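You operate a simulated robot arm through the tools that you are given. There is no shell and no other tool.

Carry out the task below with a simulated two-armed robot. There is one attempt and no reset: what you move stays moved.

JOB
Take the white cloth from the top of bench one and lay it out flat on the top of the rear bench.

The check looks at the end state, three seconds after you hand in, the way a careful person would. Anything else that was tipped, shoved, dropped, spilled or broken makes it a failure. Flat cloth is picked up by pressing the open fingertips on it (5 to 10 N) and closing them slowly along it; thin cloth reads only 2 to 8 mm in the jaws.

ROBOT AND FRAMES
Two 7-joint arms with two-finger parallel grippers on one trunk, on a base that moves. Base frame: it is fixed to the floor where the robot stands at the start and does not move with it; the origin is under the middle of the robot, x ahead of it, y to its left, z up; the surface under the hand at the start is at about z = 750. Units: mm, degrees, N and s.
The left shoulder is at the start at [7, 113, 1072], the right one opposite. With the tool pointing down near the work surface each hand reaches from about 240 to 600 mm from the robot's upright axis, wherever it stands, measured 20 degrees to its own side. Places, roughly: top of the rear bench [1400, -1500, 800]. Payload 1.57 kg a hand.
The tool frame of a hand sits at the grasp point between the pads (the TCP): z along the fingers, y along the line on which they close. The tips reach 30 mm beyond it. The gripper opens to 80 mm. The fingers are 17 mm wide and 12 mm thick; the gripper's body (40 by 82 mm) begins 80 mm behind the TCP.
Orientation is that of the tool frame in the base frame, as a unit quaternion [x, y, z, w]. With the fingers straight down and closing along the base's y, the tool's x points along the base's -x, its y along +y and its z along -z.

CONTROLS
- The arms move only by the tool drive_tool. It takes "left_targets", "right_targets" or both (then of equal length, played together; a hand with none holds still); each is a list that holds one entry, the list of rows, each a list of 7 numbers: the shift along the tool's x, y, z in mm, then the turn, a rotation vector about the tool's x, y, z in degrees, then the opening in per cent of the stroke, from 0 (shut) to 100 (fully open). In form: [[[tx, ty, tz, wx, wy, wz, gripper], ...]]. A call has 1 to 20 rows; each row is the pose to reach, as a shift and turn from the pose commanded when the call began, along the tool's axes at that moment. A row lasts 0.2 s, in which the tool goes at most 50 mm and 8.6 degrees; a call with a longer step from one row to the next is refused whole, and so is a gripper value outside its range. Where a pose cannot be reached the arm comes as near as it can. A force on the tool above 40 N (or 10 N above the force at the start of the call, whichever is more), or a blocked arm, ends the call early, and 0.2 s more pass. Each finger travels about 45 mm/s and halts on what it meets, pressing with about 20 N; the grip force reading is that of the motor and also rises with nothing between the fingers. The clock runs only during rows and for 0.2 s after the last one: add rows that repeat a pose to give the fingers time. The reply holds the time, the measured pose of the TCP, the force on the tool along the base axes, the opening and the grip force, in the units named above and with some noise, with the torque about the TCP (base axes, N m) and any sound that the robot's microphone picked up.
- Cameras (640 x 400 px; columns grow to the right, rows downward): "scene" is now at [79.6, -18.4, 1194.4]; the picture's right is [-0.23, -0.97, -0.00], its down [-0.60, 0.14, -0.79] and it looks along [0.77, -0.18, -0.61] (base axes); focal length 278 px, centre (320, 200). "left" rides on the left gripper at [72, 7, -122] in its tool frame; the picture's right is [-0.09, 1.00, 0.00], its down [-0.84, -0.08, -0.54] and it looks along [-0.54, -0.05, 0.84] (tool axes); focal length 238 px, centre (320, 200). "right" rides on the right gripper at [72, -7, -122] in its tool frame; the picture's right is [0.09, 1.00, 0.00], its down [-0.84, 0.08, -0.54] and it looks along [-0.54, 0.05, 0.84] (tool axes); focal length 238 px, centre (320, 200). There is no depth. A picture from a camera that has moved, and an enlarged one, comes with that camera's place and axes in the base frame and with its lens.
- camera(camera): a new picture of that camera. The clock stands still meanwhile.
- slide_trunk(by): moves the trunk up (or, below 0, down) by that many mm; the arms and the scene camera ride with it, the base frame stays. It gives what a move gives, with no picture.
- roll_base(legs): drives the robot by 1 to 6 legs, each [ahead, left, turn to the left] in mm, mm and degrees, along the robot's own axes; the way and the turn of a leg run together, so that a leg with both is an arc; at most 1500 mm and 180 degrees a leg. The arms and the cameras ride along, it lands a little off, and it stops where it bumps. It gives what a move gives.
- aim_head(pan, tilt): turns the head with the scene camera to pan (to the left, within 80 degrees either way) and tilt (down, from -29 to 69), counted from straight ahead of the robot. It gives what a move gives.
- close_up(camera, box): a new picture of the part [left, top, right, bottom] of that camera's present view, enlarged. The clock stands still meanwhile.
- finish_job(): hands the job in; it is judged then, once.

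Nothing tells you exact positions but the pictures and the camera data. Unless the task says otherwise, let go and move clear before handing in.

The tools are called after "Call:" as name(argument=value, ...) on one line, values as JSON. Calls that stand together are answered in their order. drive_tool: Moves the arms, as the interface text tells. Its arguments: {"type":"object","properties":{"left_targets":{"type":"array"},"right_targets":{"type":"array"}},"required":[]} The other tools are called the same way: slide_trunk (by) moves the trunk up or down; roll_base (legs) drives the base; aim_head (pan, tilt) turns the head that bears the scene camera; camera (camera) takes a picture; close_up (camera, box) takes an enlarged picture of a part of a camera's view; finish_job () hands the job in.

At the start:

```text
time_s: 0.0
left_eef_pos: [264.0, 42.1, 953.6]
left_tcp_rot: [-0.003, 1.0, 0.0, 0.007]
left_ft_force: [0.5, -0.6, 0.0]
left_torque: [0.02, -0.01, -0.02]
left_gripper_width: 80.0
left_finger_force: 0.1
right_eef_pos: [323.9, -220.4, 970.6]
right_tcp_rot: [-0.001, 1.0, -0.001, 0.007]
right_ft_force: [0.2, -0.1, 0.4]
right_torque: [0.02, 0.03, 0.03]
right_gripper_width: 79.9
right_finger_force: 0.1
trunk travel left (down, up): [-125.0, 445.0]
robot x, y, heading: [-2.7, -1.1, -0.1]
head pan, tilt (commanded): [-13.4, 38.5]
```

scene: 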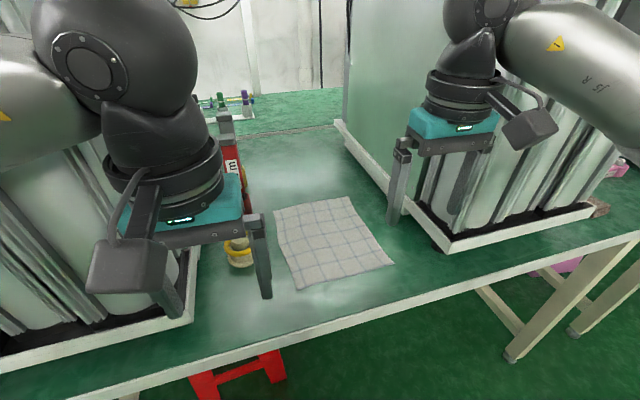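
right: 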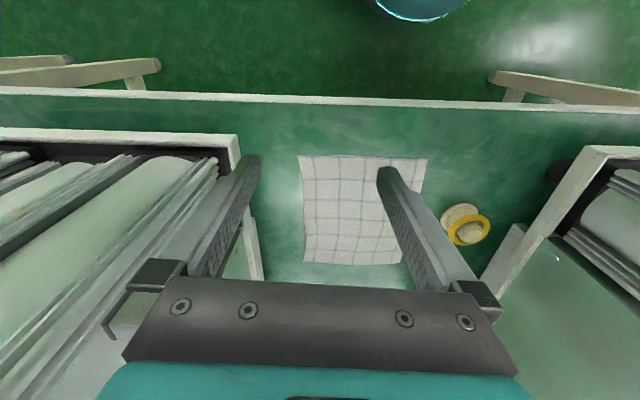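
left: 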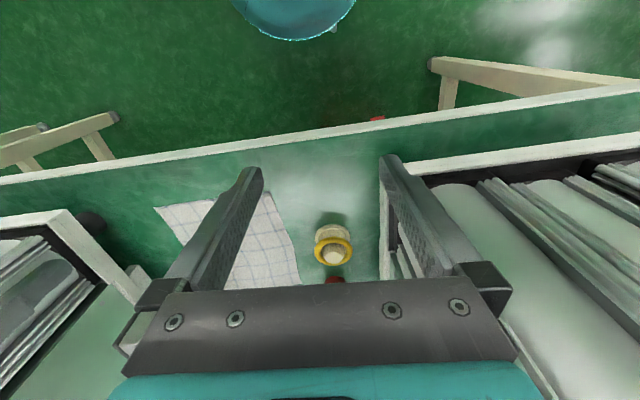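

The white checked cloth lies on the bench ahead, at about x 385–635, y -245 to -30. There is a tall box on either side of it and a small yellow-ringed item close to its left edge. First I'll look around to find the rear bench and a way to drive there.

Call:
aim_head(pan=-50, tilt=15)

Call:
camera(camera="scene")

Call:
aim_head(pan=-80, tilt=30)

Call:
camera(camera="scene")

Call:
aim_head(pan=20, tilt=15)

Call:
camera(camera="scene")

Call:
aim_head(pan=70, tilt=30)

Call:
camera(camera="scene")

```text
time_s: 1.0
left_eef_pos: [265.0, 42.5, 954.9]
left_tcp_rot: [-0.005, 1.0, 0.001, 0.007]
left_ft_force: [0.8, 0.6, 0.5]
left_torque: [-0.02, 0.01, 0.0]
left_gripper_width: 79.6
left_finger_force: 0.1
right_eef_pos: [324.1, -220.7, 970.4]
right_tcp_rot: [-0.001, 1.0, 0.0, 0.006]
right_ft_force: [0.5, -1.3, -0.4]
right_torque: [0.03, -0.01, -0.01]
right_gripper_width: 79.9
right_finger_force: 0.1
trunk travel left (down, up): [-125.0, 445.0]
robot x, y, heading: [2.1, -1.3, 0.0]
head pan, tilt (commanded): [-50.0, 15.0]
```

```text
taken
camera scene: at [56.2, -71.0, 1231.3], right [-0.76, -0.64, -0.01], down [-0.16, 0.2, -0.97], along [0.63, -0.74, -0.25], focal length 278 px, centre (320, 200)
```

scene: 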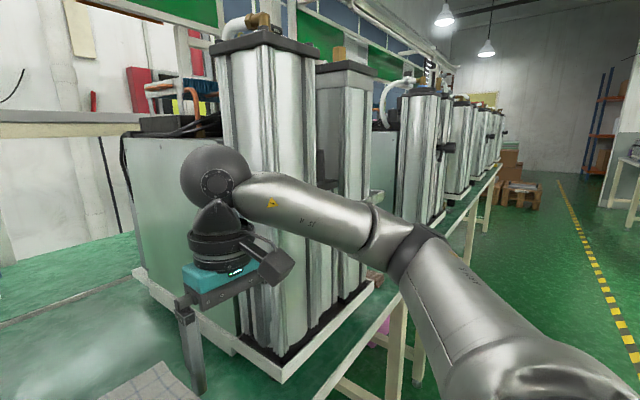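

```text
time_s: 2.0
left_eef_pos: [264.2, 41.8, 953.2]
left_tcp_rot: [-0.003, 1.0, 0.0, 0.007]
left_ft_force: [0.8, -0.2, -0.2]
left_torque: [0.01, -0.04, 0.03]
left_gripper_width: 79.7
left_finger_force: 0.1
right_eef_pos: [324.1, -220.6, 970.3]
right_tcp_rot: [0.0, 1.0, 0.0, 0.006]
right_ft_force: [-0.1, -0.2, -0.5]
right_torque: [-0.02, -0.02, 0.02]
right_gripper_width: 80.0
right_finger_force: 0.1
trunk travel left (down, up): [-125.0, 445.0]
robot x, y, heading: [1.0, -2.6, -0.2]
head pan, tilt (commanded): [-80.0, 30.0]
```

```text
taken
camera scene: at [12.0, -88.5, 1206.6], right [-0.98, -0.18, -0.01], down [-0.08, 0.49, -0.87], along [0.16, -0.85, -0.5], focal length 278 px, centre (320, 200)
```

scene: 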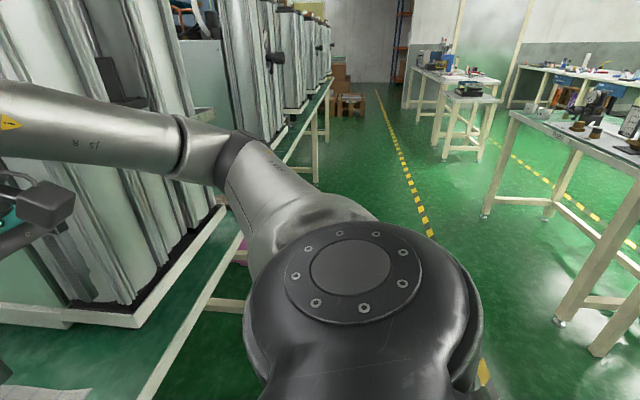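

```text
time_s: 3.7
left_eef_pos: [264.7, 42.4, 953.3]
left_tcp_rot: [-0.005, 1.0, 0.002, 0.006]
left_ft_force: [-0.8, 0.0, -1.2]
left_torque: [-0.01, -0.01, 0.0]
left_gripper_width: 80.1
left_finger_force: 0.0
right_eef_pos: [323.4, -220.5, 969.4]
right_tcp_rot: [0.001, 1.0, 0.0, 0.006]
right_ft_force: [0.3, 0.0, 0.1]
right_torque: [0.02, -0.03, 0.0]
right_gripper_width: 80.2
right_finger_force: 0.0
trunk travel left (down, up): [-125.0, 445.0]
robot x, y, heading: [-1.7, 1.3, -0.1]
head pan, tilt (commanded): [20.0, 15.0]
```

```text
taken
camera scene: at [83.6, 32.5, 1231.7], right [0.34, -0.94, 0.0], down [-0.23, -0.09, -0.97], along [0.91, 0.33, -0.25], focal length 278 px, centre (320, 200)
```

scene: 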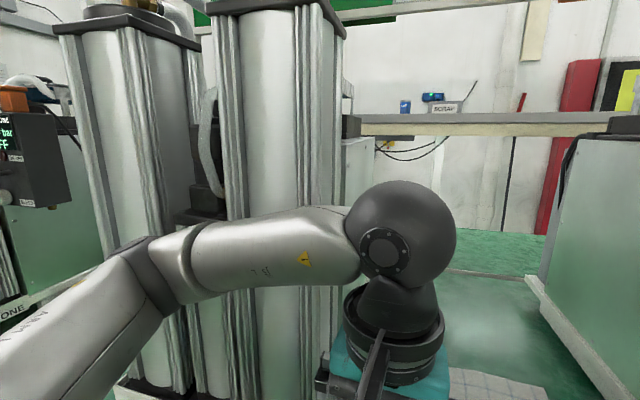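

```text
time_s: 4.9
left_eef_pos: [264.2, 42.9, 953.8]
left_tcp_rot: [-0.005, 1.0, 0.002, 0.006]
left_ft_force: [-0.4, 0.1, -0.5]
left_torque: [0.02, 0.0, 0.01]
left_gripper_width: 79.8
left_finger_force: 0.1
right_eef_pos: [324.4, -219.7, 970.1]
right_tcp_rot: [0.0, 1.0, 0.0, 0.006]
right_ft_force: [0.5, -0.3, -0.2]
right_torque: [0.01, 0.02, 0.02]
right_gripper_width: 79.9
right_finger_force: 0.1
trunk travel left (down, up): [-125.0, 445.0]
robot x, y, heading: [1.2, 3.0, 0.0]
head pan, tilt (commanded): [70.0, 30.0]
```

```text
taken
camera scene: at [27.1, 85.6, 1206.9], right [0.94, -0.34, 0.01], down [-0.16, -0.47, -0.87], along [0.3, 0.81, -0.5], focal length 278 px, centre (320, 200)
```

scene: 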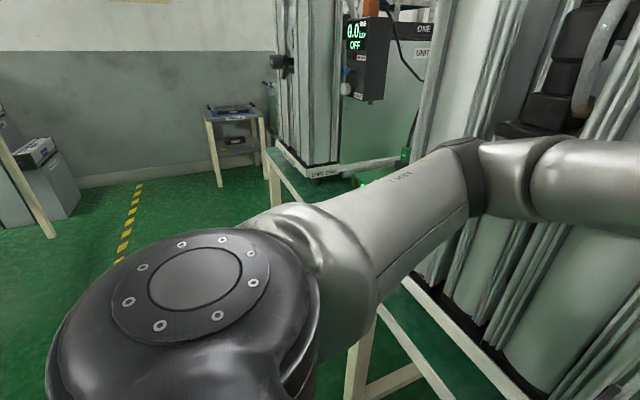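

The benches run along y, with pumps or boxes on them. There seems to be another green surface behind bench one. I'll look straight ahead and to the right at several tilts to find the rear bench at about [1400, -1500].

Call:
aim_head(pan=-20, tilt=20)

Call:
camera(camera="scene")

Call:
aim_head(pan=-45, tilt=0)

Call:
camera(camera="scene")

Call:
aim_head(pan=-80, tilt=5)

Call:
camera(camera="scene")

Call:
aim_head(pan=80, tilt=5)

Call:
camera(camera="scene")

```text
time_s: 6.6
left_eef_pos: [264.7, 42.1, 953.8]
left_tcp_rot: [-0.004, 1.0, 0.001, 0.007]
left_ft_force: [0.2, -0.5, 0.1]
left_torque: [0.01, 0.0, -0.04]
left_gripper_width: 79.9
left_finger_force: 0.1
right_eef_pos: [323.7, -220.2, 969.2]
right_tcp_rot: [0.0, 1.0, 0.001, 0.006]
right_ft_force: [0.3, 0.3, -0.3]
right_torque: [0.01, 0.01, 0.0]
right_gripper_width: 80.0
right_finger_force: 0.1
trunk travel left (down, up): [-125.0, 445.0]
robot x, y, heading: [0.5, -0.8, 0.2]
head pan, tilt (commanded): [-20.0, 20.0]
```

```text
taken
camera scene: at [83.5, -31.0, 1223.5], right [-0.34, -0.94, 0.0], down [-0.31, 0.12, -0.94], along [0.89, -0.32, -0.33], focal length 278 px, centre (320, 200)
```

scene: 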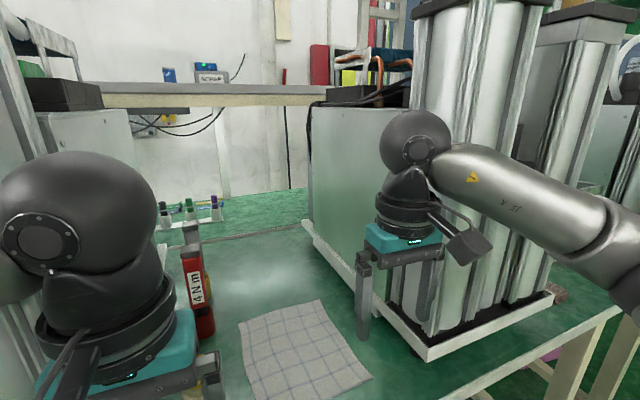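

```text
time_s: 7.5
left_eef_pos: [264.8, 41.7, 953.5]
left_tcp_rot: [-0.004, 1.0, 0.001, 0.008]
left_ft_force: [-0.4, 0.3, -0.8]
left_torque: [-0.01, -0.02, 0.03]
left_gripper_width: 79.9
left_finger_force: 0.1
right_eef_pos: [323.4, -221.4, 970.4]
right_tcp_rot: [-0.001, 1.0, 0.0, 0.006]
right_ft_force: [0.3, -0.1, 0.2]
right_torque: [0.02, 0.0, 0.0]
right_gripper_width: 80.1
right_finger_force: 0.0
trunk travel left (down, up): [-125.0, 445.0]
robot x, y, heading: [-0.7, -1.4, -0.3]
head pan, tilt (commanded): [-45.0, 0.0]
```

```text
taken
camera scene: at [59.3, -62.9, 1255.5], right [-0.71, -0.71, -0.01], down [0.01, 0.0, -1.0], along [0.71, -0.71, 0.01], focal length 278 px, centre (320, 200)
```

scene: 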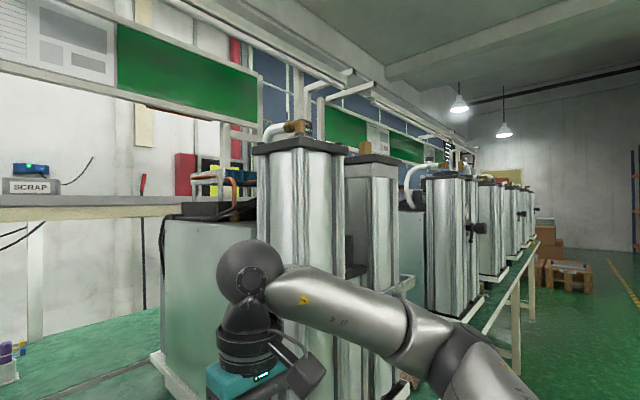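

```text
time_s: 8.5
left_eef_pos: [264.9, 42.4, 953.7]
left_tcp_rot: [-0.005, 1.0, 0.0, 0.007]
left_ft_force: [-0.3, -0.2, -0.6]
left_torque: [-0.01, 0.0, 0.0]
left_gripper_width: 80.2
left_finger_force: 0.0
right_eef_pos: [323.3, -219.7, 969.4]
right_tcp_rot: [0.0, 1.0, -0.001, 0.007]
right_ft_force: [-0.7, 0.4, -0.8]
right_torque: [0.02, -0.02, 0.04]
right_gripper_width: 80.1
right_finger_force: 0.1
trunk travel left (down, up): [-125.0, 445.0]
robot x, y, heading: [1.4, 2.4, -0.1]
head pan, tilt (commanded): [-80.0, 5.0]
```

```text
taken
camera scene: at [11.7, -89.7, 1247.0], right [-0.98, -0.18, -0.01], down [0.0, 0.09, -1.0], along [0.18, -0.98, -0.09], focal length 278 px, centre (320, 200)
```

scene: 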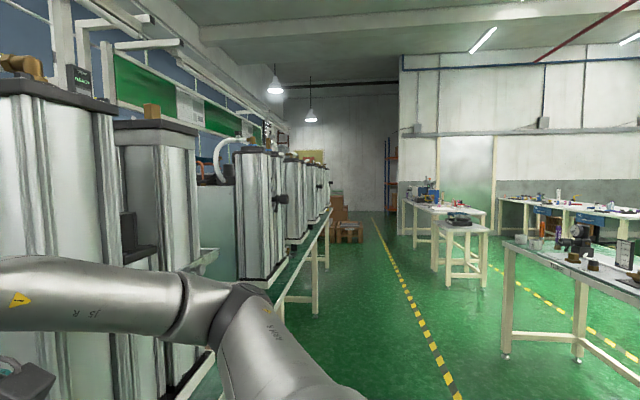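

```text
time_s: 10.9
left_eef_pos: [264.5, 41.7, 954.1]
left_tcp_rot: [-0.005, 1.0, 0.001, 0.007]
left_ft_force: [0.0, 0.3, -0.4]
left_torque: [-0.01, 0.03, -0.02]
left_gripper_width: 80.0
left_finger_force: 0.0
right_eef_pos: [323.5, -219.9, 969.6]
right_tcp_rot: [0.0, 1.0, 0.0, 0.006]
right_ft_force: [1.1, 0.1, 0.5]
right_torque: [0.03, 0.03, 0.0]
right_gripper_width: 80.2
right_finger_force: 0.0
trunk travel left (down, up): [-125.0, 445.0]
robot x, y, heading: [-4.3, -0.2, -0.0]
head pan, tilt (commanded): [80.0, 5.0]
```

```text
taken
camera scene: at [11.6, 91.1, 1247.1], right [0.98, -0.17, 0.01], down [0.0, -0.09, -1.0], along [0.17, 0.98, -0.08], focal length 278 px, centre (320, 200)
```

scene: 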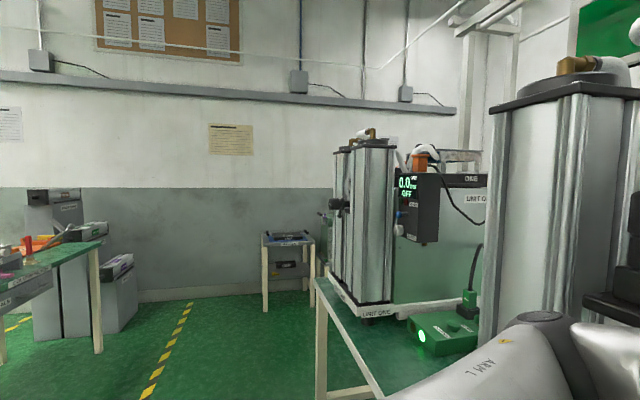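

Something green with small coloured-cap items lies behind bench one, but the tall units hide the region around [1400, -1500]. I'll raise the trunk so the head can see over them and I can pick a route.

Call:
slide_trunk(by=440)

Call:
aim_head(pan=-45, tilt=20)

Call:
camera(camera="scene")

Call:
aim_head(pan=-10, tilt=30)

Call:
camera(camera="scene")

Call:
aim_head(pan=-75, tilt=30)

Call:
camera(camera="scene")

Call:
aim_head(pan=40, tilt=25)

Call:
camera(camera="scene")

```text
refused: 440 is not a number from -400 to 400
```

```text
time_s: 13.0
left_eef_pos: [264.9, 42.2, 955.0]
left_tcp_rot: [-0.005, 1.0, 0.0, 0.006]
left_ft_force: [0.0, 0.0, 0.2]
left_torque: [0.0, -0.02, 0.0]
left_gripper_width: 79.8
left_finger_force: 0.0
right_eef_pos: [322.5, -220.2, 971.0]
right_tcp_rot: [0.0, 1.0, 0.001, 0.007]
right_ft_force: [0.0, 0.4, -0.2]
right_torque: [-0.03, 0.02, 0.02]
right_gripper_width: 80.1
right_finger_force: 0.0
trunk travel left (down, up): [-125.0, 445.0]
robot x, y, heading: [-1.6, -2.7, 0.0]
head pan, tilt (commanded): [-45.0, 20.0]
```

```text
taken
camera scene: at [61.9, -65.2, 1223.3], right [-0.71, -0.71, -0.01], down [-0.23, 0.24, -0.94], along [0.67, -0.66, -0.33], focal length 278 px, centre (320, 200)
```

scene: 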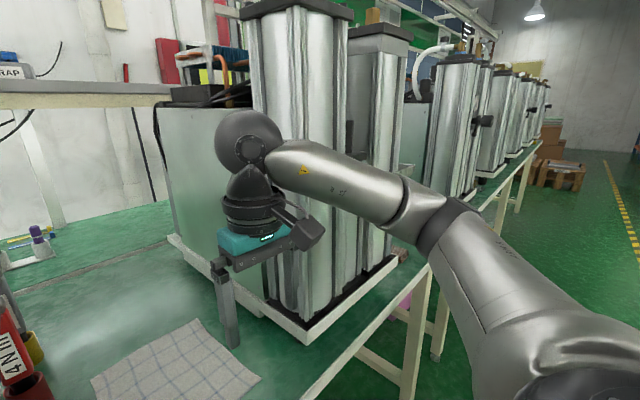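

```text
time_s: 14.0
left_eef_pos: [265.6, 41.3, 953.8]
left_tcp_rot: [-0.005, 1.0, 0.001, 0.007]
left_ft_force: [-1.0, 0.7, 0.3]
left_torque: [0.05, -0.01, -0.02]
left_gripper_width: 79.7
left_finger_force: 0.0
right_eef_pos: [324.1, -221.5, 970.4]
right_tcp_rot: [0.0, 1.0, 0.0, 0.006]
right_ft_force: [-0.7, -0.6, -0.3]
right_torque: [-0.02, 0.01, 0.01]
right_gripper_width: 80.0
right_finger_force: 0.1
trunk travel left (down, up): [-125.0, 445.0]
robot x, y, heading: [-3.1, 0.2, 0.1]
head pan, tilt (commanded): [-10.0, 30.0]
```

```text
taken
camera scene: at [85.2, -15.1, 1207.6], right [-0.17, -0.98, 0.0], down [-0.48, 0.09, -0.87], along [0.86, -0.15, -0.49], focal length 278 px, centre (320, 200)
```

scene: 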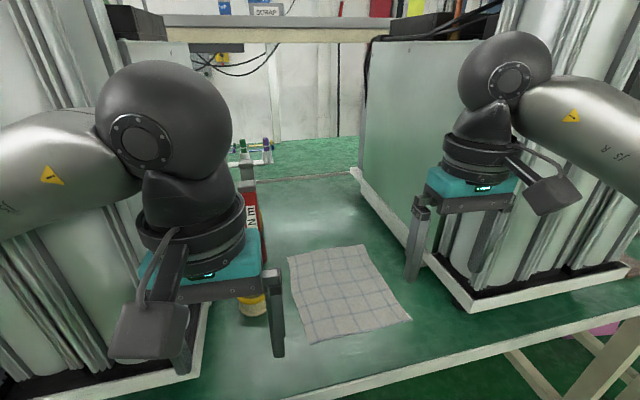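

```text
time_s: 15.3
left_eef_pos: [264.3, 42.5, 954.5]
left_tcp_rot: [-0.004, 1.0, 0.001, 0.008]
left_ft_force: [0.3, -0.4, -0.3]
left_torque: [0.01, -0.01, 0.04]
left_gripper_width: 79.9
left_finger_force: 0.0
right_eef_pos: [323.7, -221.3, 969.7]
right_tcp_rot: [0.0, 1.0, 0.0, 0.006]
right_ft_force: [0.0, -0.6, 0.5]
right_torque: [-0.01, -0.04, 0.0]
right_gripper_width: 79.9
right_finger_force: 0.0
trunk travel left (down, up): [-125.0, 445.0]
robot x, y, heading: [-1.5, 2.6, 0.0]
head pan, tilt (commanded): [-75.0, 30.0]
```

```text
taken
camera scene: at [19.7, -86.7, 1206.7], right [-0.97, -0.26, -0.01], down [-0.12, 0.48, -0.87], along [0.23, -0.84, -0.5], focal length 278 px, centre (320, 200)
```

scene: 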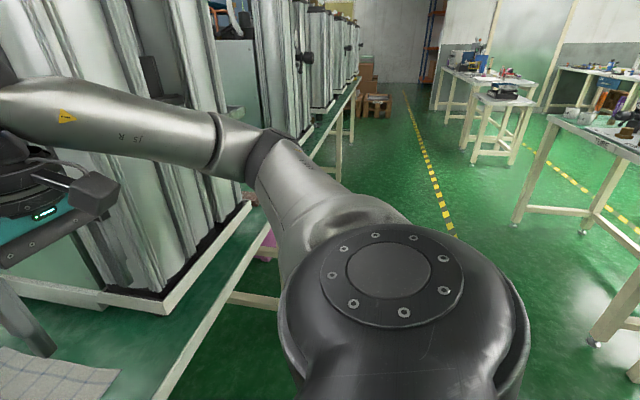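

```text
time_s: 17.3
left_eef_pos: [266.2, 41.7, 953.9]
left_tcp_rot: [-0.004, 1.0, 0.0, 0.007]
left_ft_force: [0.5, 0.0, 0.1]
left_torque: [-0.01, 0.02, 0.01]
left_gripper_width: 80.1
left_finger_force: 0.1
right_eef_pos: [323.2, -220.5, 970.2]
right_tcp_rot: [0.0, 1.0, 0.0, 0.006]
right_ft_force: [-0.2, 0.3, -1.4]
right_torque: [0.01, 0.04, 0.0]
right_gripper_width: 80.1
right_finger_force: 0.0
trunk travel left (down, up): [-125.0, 445.0]
robot x, y, heading: [2.9, 1.6, 0.1]
head pan, tilt (commanded): [40.0, 25.0]
```

```text
taken
camera scene: at [66.6, 59.8, 1215.3], right [0.64, -0.77, 0.01], down [-0.31, -0.27, -0.91], along [0.7, 0.58, -0.41], focal length 278 px, centre (320, 200)
```

scene: 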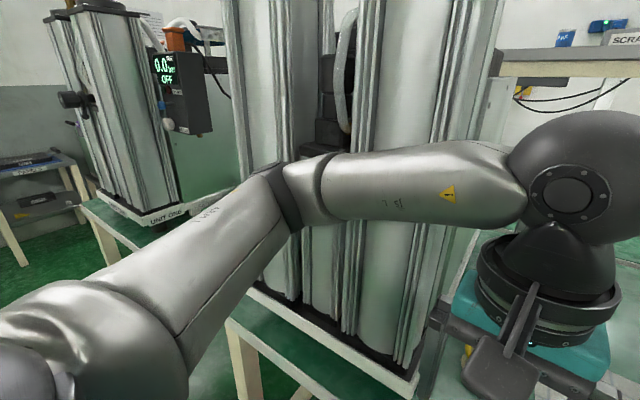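

Bench one has a red bottle and a yellow-ringed item just left of the cloth, both of which I must avoid. I'll raise the trunk by 400, the limit for one move, to see over the tall units.

Call:
slide_trunk(by=400)

Call:
aim_head(pan=-45, tilt=20)

Call:
camera(camera="scene")

Call:
aim_head(pan=-10, tilt=40)

Call:
camera(camera="scene")

Call:
aim_head(pan=-75, tilt=30)

Call:
camera(camera="scene")

Call:
aim_head(pan=40, tilt=25)

Call:
camera(camera="scene")

```text
time_s: 21.1
left_eef_pos: [275.6, 43.1, 1349.8]
left_tcp_rot: [-0.003, 1.0, 0.0, 0.0]
left_ft_force: [-0.5, 0.0, -0.5]
left_torque: [0.0, -0.03, 0.0]
left_gripper_width: 80.2
left_finger_force: 0.1
right_eef_pos: [336.4, -220.3, 1366.2]
right_tcp_rot: [0.0, 1.0, 0.0, 0.0]
right_ft_force: [0.1, 0.7, 0.2]
right_torque: [-0.01, 0.03, 0.01]
right_gripper_width: 79.9
right_finger_force: 0.0
trunk travel left (down, up): [-525.0, 45.0]
robot x, y, heading: [0.8, -3.6, -0.1]
head pan, tilt (commanded): [40.0, 25.0]
```

```text
time_s: 22.7
left_eef_pos: [276.4, 42.0, 1350.9]
left_tcp_rot: [-0.002, 1.0, 0.0, 0.001]
left_ft_force: [0.0, 0.4, 0.3]
left_torque: [0.01, 0.06, 0.0]
left_gripper_width: 80.0
left_finger_force: 0.0
right_eef_pos: [334.7, -220.3, 1366.1]
right_tcp_rot: [0.0, 1.0, 0.0, 0.0]
right_ft_force: [0.1, 0.6, -0.1]
right_torque: [0.01, 0.03, 0.0]
right_gripper_width: 80.0
right_finger_force: 0.1
trunk travel left (down, up): [-525.0, 45.0]
robot x, y, heading: [-0.3, 1.8, -0.0]
head pan, tilt (commanded): [-45.0, 20.0]
```

```text
taken
camera scene: at [75.8, -64.4, 1622.4], right [-0.71, -0.71, 0.0], down [-0.24, 0.24, -0.94], along [0.67, -0.66, -0.34], focal length 278 px, centre (320, 200)
```

scene: 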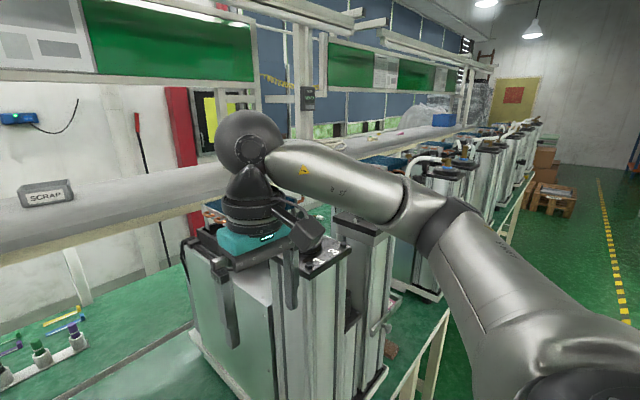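

```text
time_s: 23.7
left_eef_pos: [275.3, 41.7, 1350.9]
left_tcp_rot: [-0.002, 1.0, 0.0, 0.001]
left_ft_force: [0.5, -0.5, -0.4]
left_torque: [-0.01, -0.03, 0.0]
left_gripper_width: 79.9
left_finger_force: 0.1
right_eef_pos: [335.1, -219.5, 1365.3]
right_tcp_rot: [0.0, 1.0, -0.001, 0.001]
right_ft_force: [1.2, 0.0, -0.6]
right_torque: [0.0, -0.01, 0.02]
right_gripper_width: 80.0
right_finger_force: 0.1
trunk travel left (down, up): [-525.0, 45.0]
robot x, y, heading: [1.8, -2.7, -0.0]
head pan, tilt (commanded): [-10.0, 40.0]
```

```text
taken
camera scene: at [93.6, -13.5, 1591.1], right [-0.17, -0.98, 0.0], down [-0.63, 0.11, -0.77], along [0.75, -0.13, -0.64], focal length 278 px, centre (320, 200)
```

scene: 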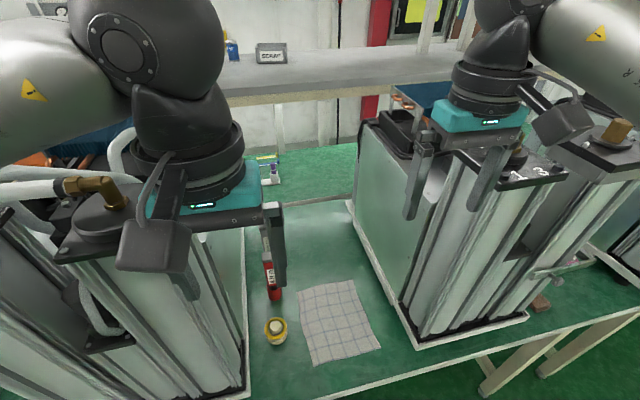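

```text
time_s: 25.1
left_eef_pos: [276.1, 41.6, 1350.2]
left_tcp_rot: [-0.003, 1.0, 0.0, 0.001]
left_ft_force: [0.0, 0.0, -0.1]
left_torque: [0.0, 0.02, 0.01]
left_gripper_width: 79.9
left_finger_force: 0.1
right_eef_pos: [336.1, -220.1, 1366.8]
right_tcp_rot: [0.0, 1.0, 0.0, 0.0]
right_ft_force: [0.0, -0.5, -0.1]
right_torque: [0.0, 0.01, -0.03]
right_gripper_width: 80.2
right_finger_force: 0.0
trunk travel left (down, up): [-525.0, 45.0]
robot x, y, heading: [1.2, 0.3, -0.3]
head pan, tilt (commanded): [-75.0, 30.0]
```

```text
taken
camera scene: at [33.5, -86.0, 1606.4], right [-0.97, -0.26, 0.0], down [-0.13, 0.48, -0.87], along [0.23, -0.84, -0.5], focal length 278 px, centre (320, 200)
```

scene: 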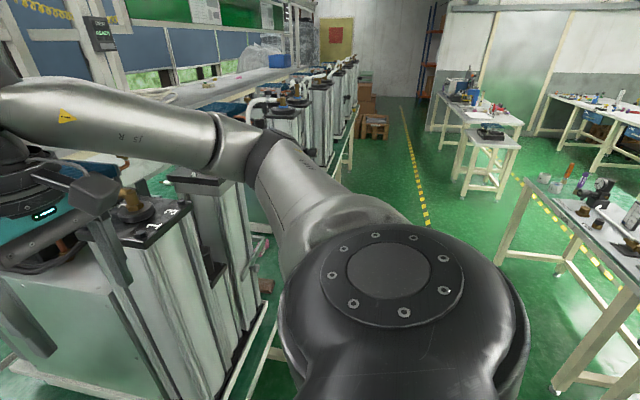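

```text
time_s: 27.0
left_eef_pos: [275.0, 41.0, 1350.1]
left_tcp_rot: [-0.003, 1.0, 0.0, 0.001]
left_ft_force: [-0.1, -0.2, -0.4]
left_torque: [-0.01, 0.0, -0.01]
left_gripper_width: 79.9
left_finger_force: 0.1
right_eef_pos: [334.4, -220.7, 1365.5]
right_tcp_rot: [0.0, 1.0, 0.0, -0.001]
right_ft_force: [0.1, -0.9, -0.6]
right_torque: [0.02, -0.02, -0.04]
right_gripper_width: 79.9
right_finger_force: 0.0
trunk travel left (down, up): [-525.0, 45.0]
robot x, y, heading: [-0.5, -2.8, 0.1]
head pan, tilt (commanded): [40.0, 25.0]
```

```text
taken
camera scene: at [80.5, 60.5, 1614.3], right [0.64, -0.77, 0.0], down [-0.32, -0.27, -0.91], along [0.69, 0.58, -0.42], focal length 278 px, centre (320, 200)
```

scene: 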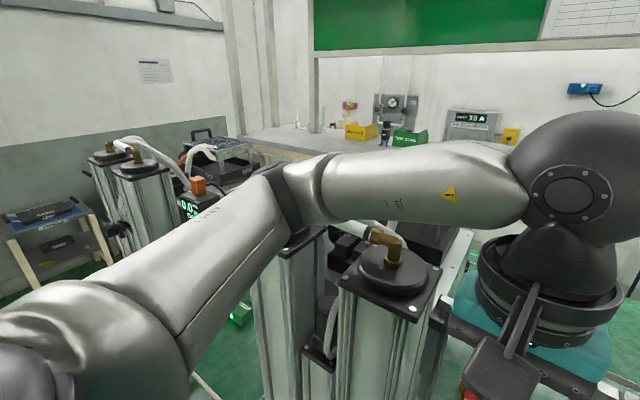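

A green surface stretches behind bench one from about x 1090 to 1650, with a grey shelf above it. That matches the rear bench, but I can't yet see how to reach [1400, -1500]. I'll back off and slide right along the aisle to look for a gap in the row before touching the cloth.

Call:
roll_base(legs=[[-250, 0, 0], [0, -700, 0]])

Call:
aim_head(pan=-30, tilt=25)

Call:
camera(camera="scene")

Call:
aim_head(pan=-70, tilt=30)

Call:
camera(camera="scene")

Call:
aim_head(pan=10, tilt=35)

Call:
camera(camera="scene")

```text
time_s: 32.3
left_eef_pos: [31.0, -642.3, 1350.7]
left_tcp_rot: [-0.015, 1.0, 0.0, 0.001]
left_ft_force: [0.1, 0.7, 0.1]
left_torque: [0.02, 0.0, -0.02]
left_gripper_width: 79.8
left_finger_force: 0.1
right_eef_pos: [98.6, -903.6, 1365.4]
right_tcp_rot: [-0.013, 1.0, -0.001, 0.0]
right_ft_force: [-0.6, 0.1, -0.4]
right_torque: [0.02, 0.0, -0.02]
right_gripper_width: 79.8
right_finger_force: 0.0
trunk travel left (down, up): [-525.0, 45.0]
robot x, y, heading: [-241.7, -691.1, 1.6]
head pan, tilt (commanded): [40.0, 25.0]
```

```text
time_s: 33.7
left_eef_pos: [31.4, -643.9, 1350.9]
left_tcp_rot: [-0.016, 1.0, 0.0, 0.001]
left_ft_force: [0.0, -0.1, 0.3]
left_torque: [0.0, -0.04, 0.0]
left_gripper_width: 79.9
left_finger_force: 0.1
right_eef_pos: [97.6, -903.6, 1365.7]
right_tcp_rot: [-0.013, 1.0, 0.0, 0.0]
right_ft_force: [-0.7, -0.2, -0.4]
right_torque: [-0.02, 0.01, 0.02]
right_gripper_width: 80.1
right_finger_force: 0.2
trunk travel left (down, up): [-525.0, 45.0]
robot x, y, heading: [-240.8, -692.9, 1.5]
head pan, tilt (commanded): [-30.0, 25.0]
```

```text
taken
camera scene: at [-151.8, -734.3, 1614.3], right [-0.48, -0.88, 0.0], down [-0.37, 0.2, -0.91], along [0.8, -0.43, -0.42], focal length 278 px, centre (320, 200)
```

scene: 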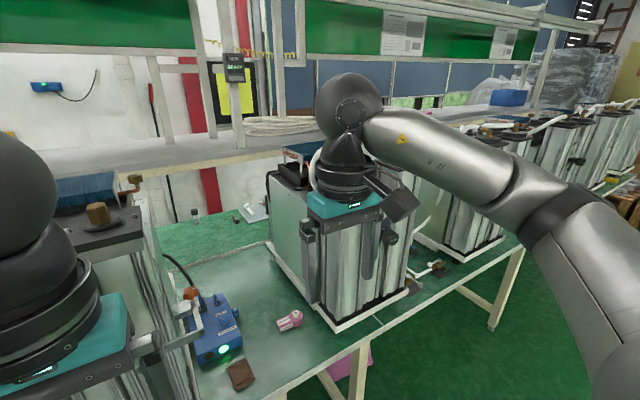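

```text
time_s: 34.7
left_eef_pos: [30.7, -643.0, 1350.4]
left_tcp_rot: [-0.015, 1.0, 0.0, 0.001]
left_ft_force: [0.4, 0.9, -0.6]
left_torque: [-0.01, 0.0, 0.0]
left_gripper_width: 80.0
left_finger_force: 0.1
right_eef_pos: [96.8, -902.4, 1366.5]
right_tcp_rot: [-0.014, 1.0, -0.001, 0.001]
right_ft_force: [-0.3, -1.0, -0.4]
right_torque: [0.01, -0.02, 0.01]
right_gripper_width: 79.9
right_finger_force: 0.0
trunk travel left (down, up): [-525.0, 45.0]
robot x, y, heading: [-242.3, -691.1, 1.6]
head pan, tilt (commanded): [-70.0, 30.0]
```

```text
taken
camera scene: at [-199.6, -774.6, 1606.4], right [-0.93, -0.37, 0.0], down [-0.18, 0.46, -0.87], along [0.32, -0.81, -0.5], focal length 278 px, centre (320, 200)
```

scene: 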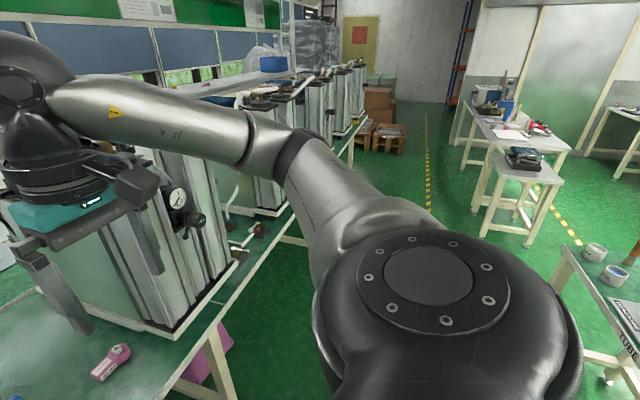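

```text
time_s: 36.3
left_eef_pos: [31.2, -643.3, 1350.7]
left_tcp_rot: [-0.016, 1.0, 0.0, 0.001]
left_ft_force: [0.6, 0.7, -0.4]
left_torque: [0.01, -0.03, 0.01]
left_gripper_width: 80.1
left_finger_force: 0.0
right_eef_pos: [97.3, -903.7, 1365.3]
right_tcp_rot: [-0.013, 1.0, 0.0, 0.0]
right_ft_force: [0.3, 0.2, 0.7]
right_torque: [0.03, 0.0, -0.01]
right_gripper_width: 80.0
right_finger_force: 0.1
trunk travel left (down, up): [-525.0, 45.0]
robot x, y, heading: [-245.1, -691.3, 1.6]
head pan, tilt (commanded): [10.0, 35.0]
```

```text
taken
camera scene: at [-146.5, -673.0, 1598.6], right [0.2, -0.98, 0.0], down [-0.56, -0.11, -0.82], along [0.8, 0.16, -0.57], focal length 278 px, centre (320, 200)
```

scene: 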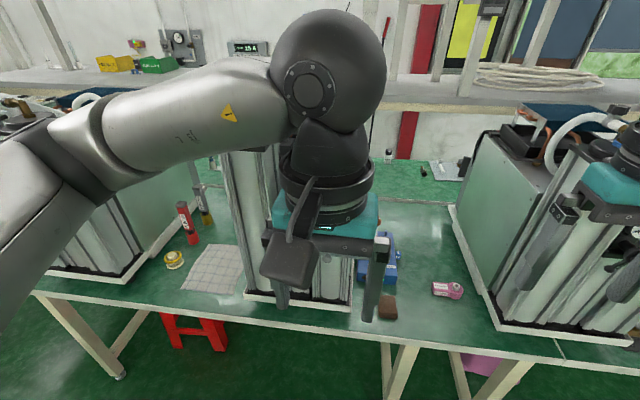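

Bench one continues to the right with more units and small items on it, and the rear bench lies directly behind. I'll go farther right to see the area around y = -1500 and how the row ends.

Call:
roll_base(legs=[[0, -850, -1.5]])

Call:
aim_head(pan=0, tilt=25)

Call:
camera(camera="scene")

Call:
aim_head(pan=-40, tilt=25)

Call:
camera(camera="scene")

Call:
aim_head(pan=35, tilt=25)

Call:
camera(camera="scene")

```text
time_s: 40.7
left_eef_pos: [50.1, -1482.3, 1350.8]
left_tcp_rot: [-0.01, 1.0, 0.0, 0.001]
left_ft_force: [-0.1, -0.4, -0.2]
left_torque: [0.0, 0.0, 0.01]
left_gripper_width: 80.0
left_finger_force: 0.1
right_eef_pos: [111.7, -1743.2, 1365.1]
right_tcp_rot: [-0.007, 1.0, 0.0, 0.0]
right_ft_force: [-0.7, -0.8, 0.0]
right_torque: [0.01, 0.02, -0.03]
right_gripper_width: 79.9
right_finger_force: 0.0
trunk travel left (down, up): [-525.0, 45.0]
robot x, y, heading: [-225.3, -1532.1, 0.6]
head pan, tilt (commanded): [10.0, 35.0]
```

```text
time_s: 41.4
left_eef_pos: [49.0, -1481.2, 1351.7]
left_tcp_rot: [-0.01, 1.0, 0.0, 0.001]
left_ft_force: [-0.2, 0.4, 0.7]
left_torque: [-0.01, -0.04, 0.01]
left_gripper_width: 79.8
left_finger_force: 0.1
right_eef_pos: [112.5, -1742.7, 1366.1]
right_tcp_rot: [-0.008, 1.0, -0.001, 0.0]
right_ft_force: [-0.9, 1.3, 0.2]
right_torque: [0.0, 0.0, -0.02]
right_gripper_width: 79.7
right_finger_force: 0.0
trunk travel left (down, up): [-525.0, 45.0]
robot x, y, heading: [-225.1, -1527.5, 0.7]
head pan, tilt (commanded): [0.0, 25.0]
```

```text
taken
camera scene: at [-123.1, -1524.9, 1614.3], right [0.02, -1.0, 0.0], down [-0.42, -0.01, -0.91], along [0.91, 0.01, -0.42], focal length 278 px, centre (320, 200)
```

scene: 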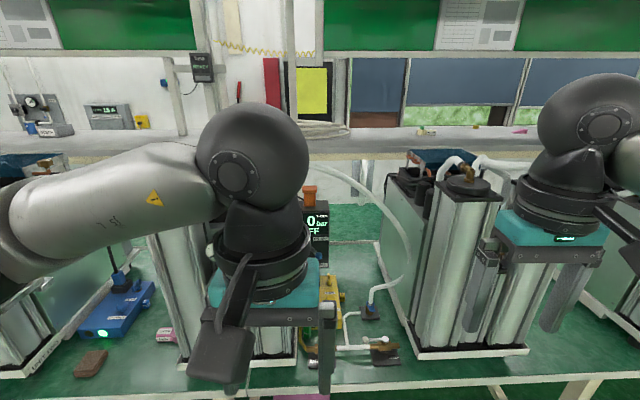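

```text
time_s: 42.5
left_eef_pos: [49.9, -1482.0, 1350.9]
left_tcp_rot: [-0.01, 1.0, 0.0, 0.001]
left_ft_force: [0.2, -0.1, 0.8]
left_torque: [-0.01, 0.03, 0.01]
left_gripper_width: 80.2
left_finger_force: 0.0
right_eef_pos: [112.6, -1742.8, 1366.2]
right_tcp_rot: [-0.008, 1.0, 0.0, 0.0]
right_ft_force: [0.3, 0.2, -0.5]
right_torque: [0.02, 0.0, 0.02]
right_gripper_width: 79.5
right_finger_force: 0.1
trunk travel left (down, up): [-525.0, 45.0]
robot x, y, heading: [-226.6, -1528.5, 1.0]
head pan, tilt (commanded): [-40.0, 25.0]
```

```text
taken
camera scene: at [-143.7, -1584.6, 1614.3], right [-0.63, -0.78, 0.0], down [-0.33, 0.27, -0.91], along [0.7, -0.57, -0.42], focal length 278 px, centre (320, 200)
```

scene: 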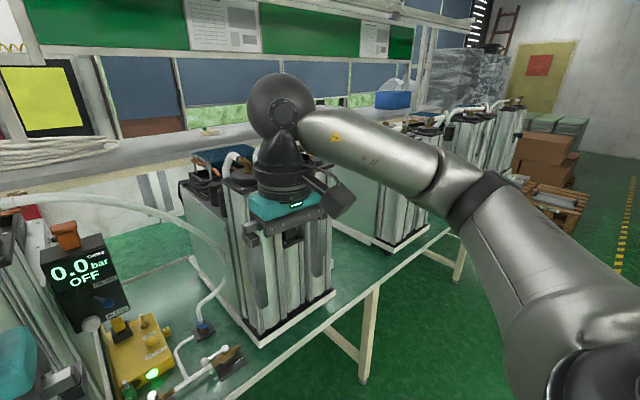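

```text
time_s: 44.0
left_eef_pos: [49.5, -1481.2, 1349.7]
left_tcp_rot: [-0.01, 1.0, -0.001, 0.001]
left_ft_force: [-1.0, 0.3, 0.2]
left_torque: [-0.01, -0.01, -0.03]
left_gripper_width: 80.0
left_finger_force: 0.0
right_eef_pos: [112.9, -1743.0, 1365.8]
right_tcp_rot: [-0.008, 1.0, 0.0, 0.0]
right_ft_force: [0.3, 0.0, -0.4]
right_torque: [-0.03, -0.02, 0.01]
right_gripper_width: 80.1
right_finger_force: 0.0
trunk travel left (down, up): [-525.0, 45.0]
robot x, y, heading: [-226.6, -1527.1, 0.8]
head pan, tilt (commanded): [35.0, 25.0]
```

```text
taken
camera scene: at [-140.6, -1472.6, 1614.3], right [0.59, -0.81, 0.0], down [-0.34, -0.25, -0.91], along [0.73, 0.53, -0.42], focal length 278 px, centre (320, 200)
```

scene: 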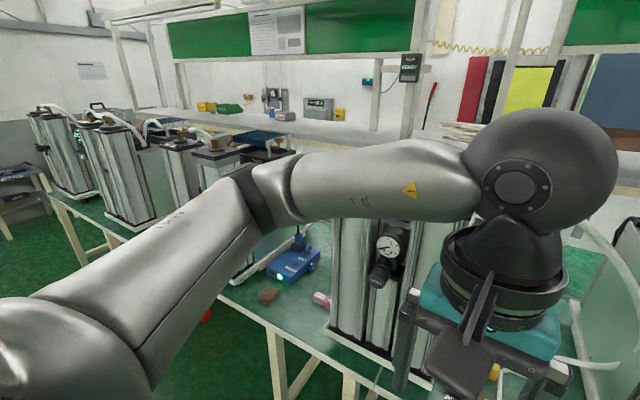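

The front row of benches has no gaps here. The rear bench (top at about z 800) sits directly behind it, from x ≈ 1000 to 1550, under a shelf at about z 1250. The left end of the row, near y ≈ 1380, looks open, so I'll drive there to see whether the rear bench can be reached round that end.

Call:
roll_base(legs=[[0, 1450, -0.5], [0, 1250, 0]])

Call:
aim_head(pan=20, tilt=25)

Call:
camera(camera="scene")

Call:
aim_head(pan=65, tilt=30)

Call:
camera(camera="scene")

Call:
aim_head(pan=-20, tilt=30)

Call:
camera(camera="scene")

```text
time_s: 57.0
left_eef_pos: [59.9, 1195.5, 1351.2]
left_tcp_rot: [0.003, 1.0, 0.0, 0.0]
left_ft_force: [0.5, 0.0, -0.3]
left_torque: [-0.02, -0.02, -0.01]
left_gripper_width: 79.9
left_finger_force: 0.0
right_eef_pos: [117.2, 932.1, 1365.8]
right_tcp_rot: [0.005, 1.0, 0.0, 0.0]
right_ft_force: [0.4, 0.5, -0.6]
right_torque: [0.02, 0.0, 0.0]
right_gripper_width: 80.0
right_finger_force: 0.1
trunk travel left (down, up): [-525.0, 45.0]
robot x, y, heading: [-217.4, 1157.3, -0.4]
head pan, tilt (commanded): [35.0, 25.0]
```

```text
time_s: 57.8
left_eef_pos: [61.5, 1195.1, 1350.7]
left_tcp_rot: [0.002, 1.0, -0.001, 0.0]
left_ft_force: [-0.5, -0.4, 1.1]
left_torque: [-0.04, 0.06, -0.01]
left_gripper_width: 80.0
left_finger_force: 0.0
right_eef_pos: [117.7, 931.7, 1366.3]
right_tcp_rot: [0.006, 1.0, 0.0, 0.0]
right_ft_force: [-1.1, -0.6, 1.5]
right_torque: [-0.04, -0.01, 0.0]
right_gripper_width: 80.2
right_finger_force: 0.1
trunk travel left (down, up): [-525.0, 45.0]
robot x, y, heading: [-214.8, 1155.0, -0.6]
head pan, tilt (commanded): [20.0, 25.0]
```

```text
taken
camera scene: at [-118.1, 1187.9, 1614.4], right [0.33, -0.94, 0.0], down [-0.4, -0.14, -0.91], along [0.85, 0.3, -0.42], focal length 278 px, centre (320, 200)
```

scene: 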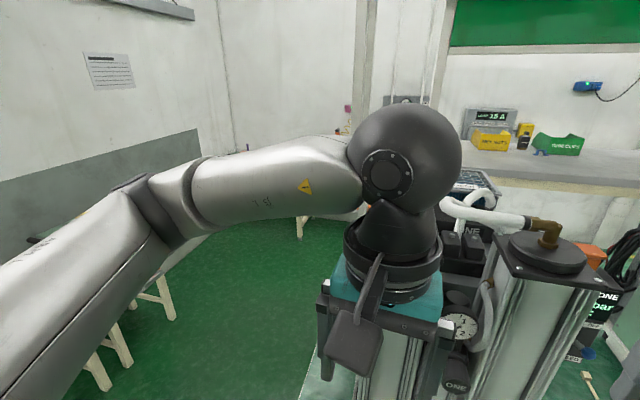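

```text
time_s: 58.9
left_eef_pos: [60.8, 1195.5, 1351.1]
left_tcp_rot: [0.003, 1.0, 0.0, 0.001]
left_ft_force: [-0.9, 0.5, 1.0]
left_torque: [0.0, -0.01, -0.02]
left_gripper_width: 79.8
left_finger_force: 0.0
right_eef_pos: [117.2, 932.2, 1365.2]
right_tcp_rot: [0.005, 1.0, 0.0, 0.0]
right_ft_force: [-0.5, -0.1, -0.6]
right_torque: [0.0, -0.02, 0.0]
right_gripper_width: 79.7
right_finger_force: 0.1
trunk travel left (down, up): [-525.0, 45.0]
robot x, y, heading: [-215.2, 1158.1, -0.9]
head pan, tilt (commanded): [65.0, 30.0]
```

```text
taken
camera scene: at [-165.7, 1238.9, 1606.4], right [0.9, -0.43, 0.0], down [-0.22, -0.45, -0.87], along [0.38, 0.78, -0.5], focal length 278 px, centre (320, 200)
```

scene: 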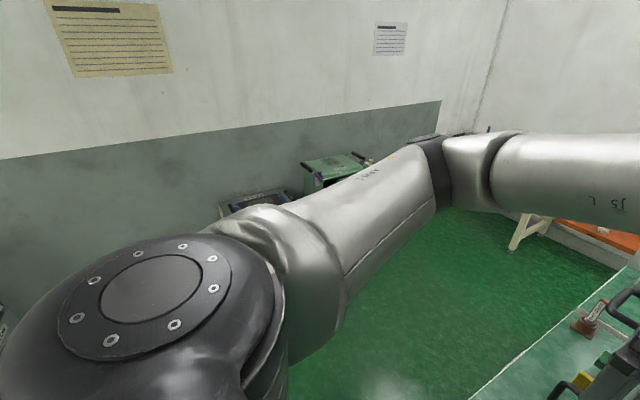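

```text
time_s: 60.5
left_eef_pos: [61.3, 1194.5, 1350.5]
left_tcp_rot: [0.003, 1.0, 0.001, 0.001]
left_ft_force: [-0.1, 0.1, -0.3]
left_torque: [0.01, 0.0, 0.01]
left_gripper_width: 79.9
left_finger_force: 0.1
right_eef_pos: [116.8, 932.6, 1366.6]
right_tcp_rot: [0.006, 1.0, 0.0, 0.0]
right_ft_force: [-0.1, 0.3, -0.2]
right_torque: [-0.01, -0.01, -0.03]
right_gripper_width: 80.2
right_finger_force: 0.1
trunk travel left (down, up): [-525.0, 45.0]
robot x, y, heading: [-214.4, 1158.3, -0.5]
head pan, tilt (commanded): [-20.0, 30.0]
```

```text
taken
camera scene: at [-120.3, 1125.6, 1606.4], right [-0.35, -0.94, 0.0], down [-0.47, 0.18, -0.87], along [0.81, -0.3, -0.5], focal length 278 px, centre (320, 200)
```

scene: 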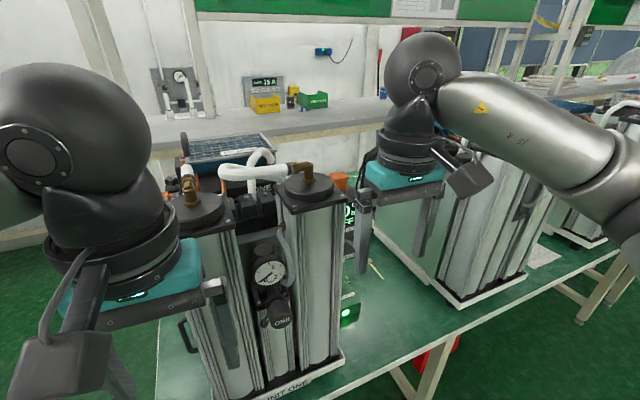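

The left end is open floor, with small carts along the left wall. I'll slide further left past the bench end and look down its side towards the rear bench.

Call:
roll_base(legs=[[0, 750, 0]])

Call:
aim_head(pan=-25, tilt=25)

Call:
camera(camera="scene")

Call:
aim_head(pan=10, tilt=30)

Call:
camera(camera="scene")

Call:
aim_head(pan=50, tilt=30)

Call:
camera(camera="scene")

```text
time_s: 64.5
left_eef_pos: [57.7, 1947.7, 1349.1]
left_tcp_rot: [-0.011, 1.0, 0.0, 0.001]
left_ft_force: [-0.4, 0.4, -0.2]
left_torque: [0.0, 0.0, -0.01]
left_gripper_width: 79.8
left_finger_force: 0.0
right_eef_pos: [121.5, 1685.4, 1366.2]
right_tcp_rot: [-0.008, 1.0, 0.0, 0.001]
right_ft_force: [0.7, -0.9, 1.1]
right_torque: [0.01, 0.0, -0.02]
right_gripper_width: 79.9
right_finger_force: 0.0
trunk travel left (down, up): [-525.0, 45.0]
robot x, y, heading: [-214.4, 1900.3, 0.8]
head pan, tilt (commanded): [-20.0, 30.0]
```

```text
time_s: 65.2
left_eef_pos: [58.1, 1947.0, 1351.0]
left_tcp_rot: [-0.011, 1.0, 0.001, 0.001]
left_ft_force: [0.7, 1.1, -0.3]
left_torque: [0.03, -0.02, -0.04]
left_gripper_width: 80.0
left_finger_force: 0.1
right_eef_pos: [121.3, 1686.9, 1365.7]
right_tcp_rot: [-0.008, 1.0, 0.0, 0.0]
right_ft_force: [-0.2, 1.1, 0.4]
right_torque: [0.0, 0.02, 0.02]
right_gripper_width: 80.0
right_finger_force: 0.0
trunk travel left (down, up): [-525.0, 45.0]
robot x, y, heading: [-214.8, 1900.9, 1.0]
head pan, tilt (commanded): [-25.0, 25.0]
```

```text
taken
camera scene: at [-122.7, 1865.4, 1614.3], right [-0.41, -0.91, 0.0], down [-0.39, 0.17, -0.91], along [0.83, -0.37, -0.42], focal length 278 px, centre (320, 200)
```

scene: 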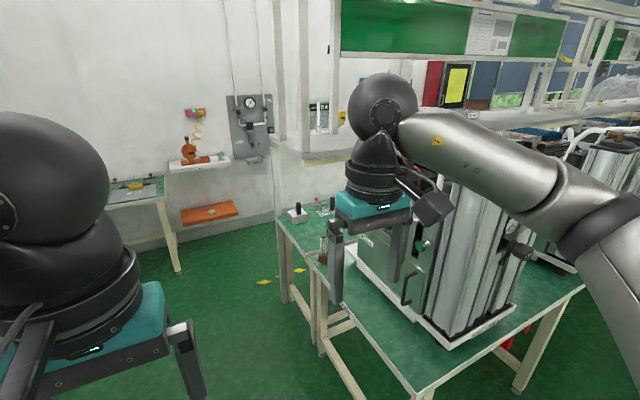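

```text
time_s: 66.2
left_eef_pos: [57.7, 1948.0, 1350.1]
left_tcp_rot: [-0.011, 1.0, 0.0, 0.0]
left_ft_force: [0.0, -0.3, 0.6]
left_torque: [-0.01, 0.01, 0.01]
left_gripper_width: 80.0
left_finger_force: 0.1
right_eef_pos: [120.7, 1686.4, 1365.1]
right_tcp_rot: [-0.008, 1.0, 0.0, 0.0]
right_ft_force: [-0.7, -0.6, 1.2]
right_torque: [0.0, 0.02, -0.02]
right_gripper_width: 79.7
right_finger_force: 0.1
trunk travel left (down, up): [-525.0, 45.0]
robot x, y, heading: [-216.9, 1907.5, 0.7]
head pan, tilt (commanded): [10.0, 30.0]
```

```text
taken
camera scene: at [-118.0, 1919.9, 1606.4], right [0.19, -0.98, 0.0], down [-0.49, -0.09, -0.87], along [0.85, 0.16, -0.5], focal length 278 px, centre (320, 200)
```

scene: 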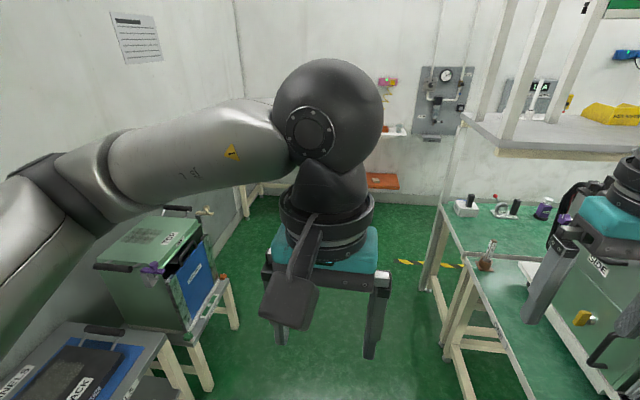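

```text
time_s: 67.3
left_eef_pos: [58.6, 1947.8, 1351.2]
left_tcp_rot: [-0.011, 1.0, 0.001, 0.002]
left_ft_force: [0.3, 0.2, 1.4]
left_torque: [0.03, 0.0, 0.03]
left_gripper_width: 80.0
left_finger_force: 0.0
right_eef_pos: [121.5, 1686.3, 1366.2]
right_tcp_rot: [-0.008, 1.0, 0.0, 0.0]
right_ft_force: [-0.7, 0.1, -0.3]
right_torque: [0.01, -0.02, -0.01]
right_gripper_width: 80.0
right_finger_force: 0.0
trunk travel left (down, up): [-525.0, 45.0]
robot x, y, heading: [-219.2, 1899.9, 1.0]
head pan, tilt (commanded): [50.0, 30.0]
```

```text
taken
camera scene: at [-149.7, 1973.0, 1606.4], right [0.78, -0.63, 0.0], down [-0.32, -0.39, -0.87], along [0.55, 0.67, -0.5], focal length 278 px, centre (320, 200)
```

scene: 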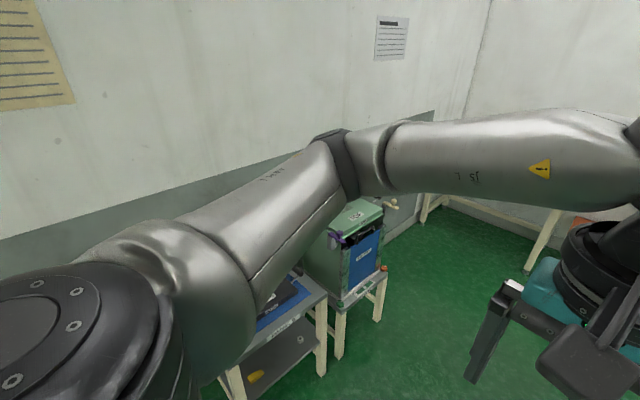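

Now I can see round the end. The rear bench's left end is reachable from the open floor here, and it carries a few small items under the shelf. I'll zoom in to measure it.

Call:
aim_head(pan=-10, tilt=30)

Call:
close_up(camera="scene", box=[240, 100, 480, 300])

Call:
camera(camera="scene")

```text
time_s: 68.6
left_eef_pos: [58.6, 1947.9, 1350.4]
left_tcp_rot: [-0.012, 1.0, 0.0, 0.0]
left_ft_force: [0.3, -0.1, 0.7]
left_torque: [-0.01, -0.02, 0.01]
left_gripper_width: 79.9
left_finger_force: 0.0
right_eef_pos: [121.0, 1686.2, 1365.7]
right_tcp_rot: [-0.008, 1.0, -0.001, 0.0]
right_ft_force: [0.5, -1.1, 1.0]
right_torque: [-0.01, 0.01, 0.02]
right_gripper_width: 79.9
right_finger_force: 0.1
trunk travel left (down, up): [-525.0, 45.0]
robot x, y, heading: [-218.0, 1899.1, 0.5]
head pan, tilt (commanded): [-10.0, 30.0]
```

```text
2.00 times, centred on (360, 200) of scene
camera zoom: at [-117.5, 1888.7, 1606.4], right [-0.16, -0.99, 0.0], down [-0.49, 0.08, -0.87], along [0.86, -0.14, -0.5], focal length 556 px, centre (240, 200)
```

zoom: 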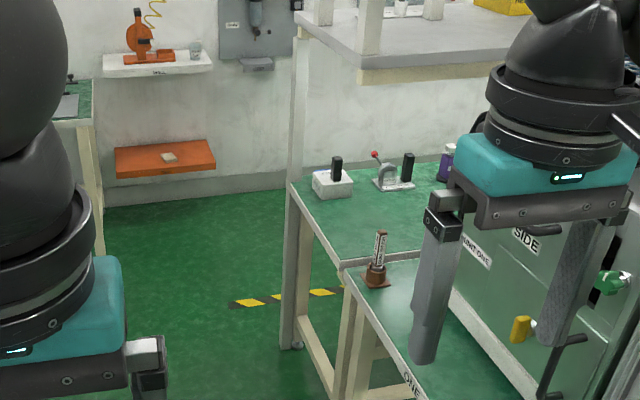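

```text
taken
camera scene: at [-117.5, 1888.7, 1606.4], right [-0.16, -0.99, 0.0], down [-0.49, 0.08, -0.87], along [0.86, -0.14, -0.5], focal length 278 px, centre (320, 200)
```

scene: 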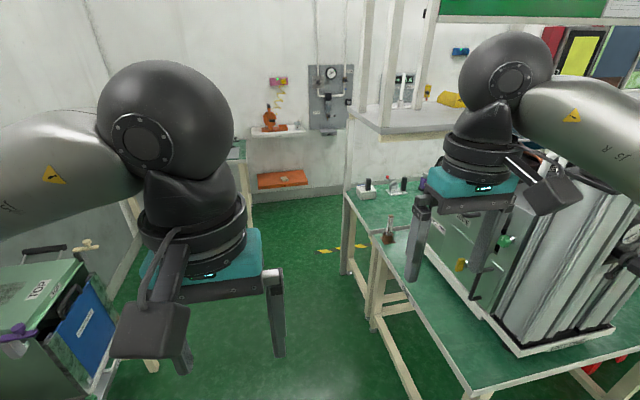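

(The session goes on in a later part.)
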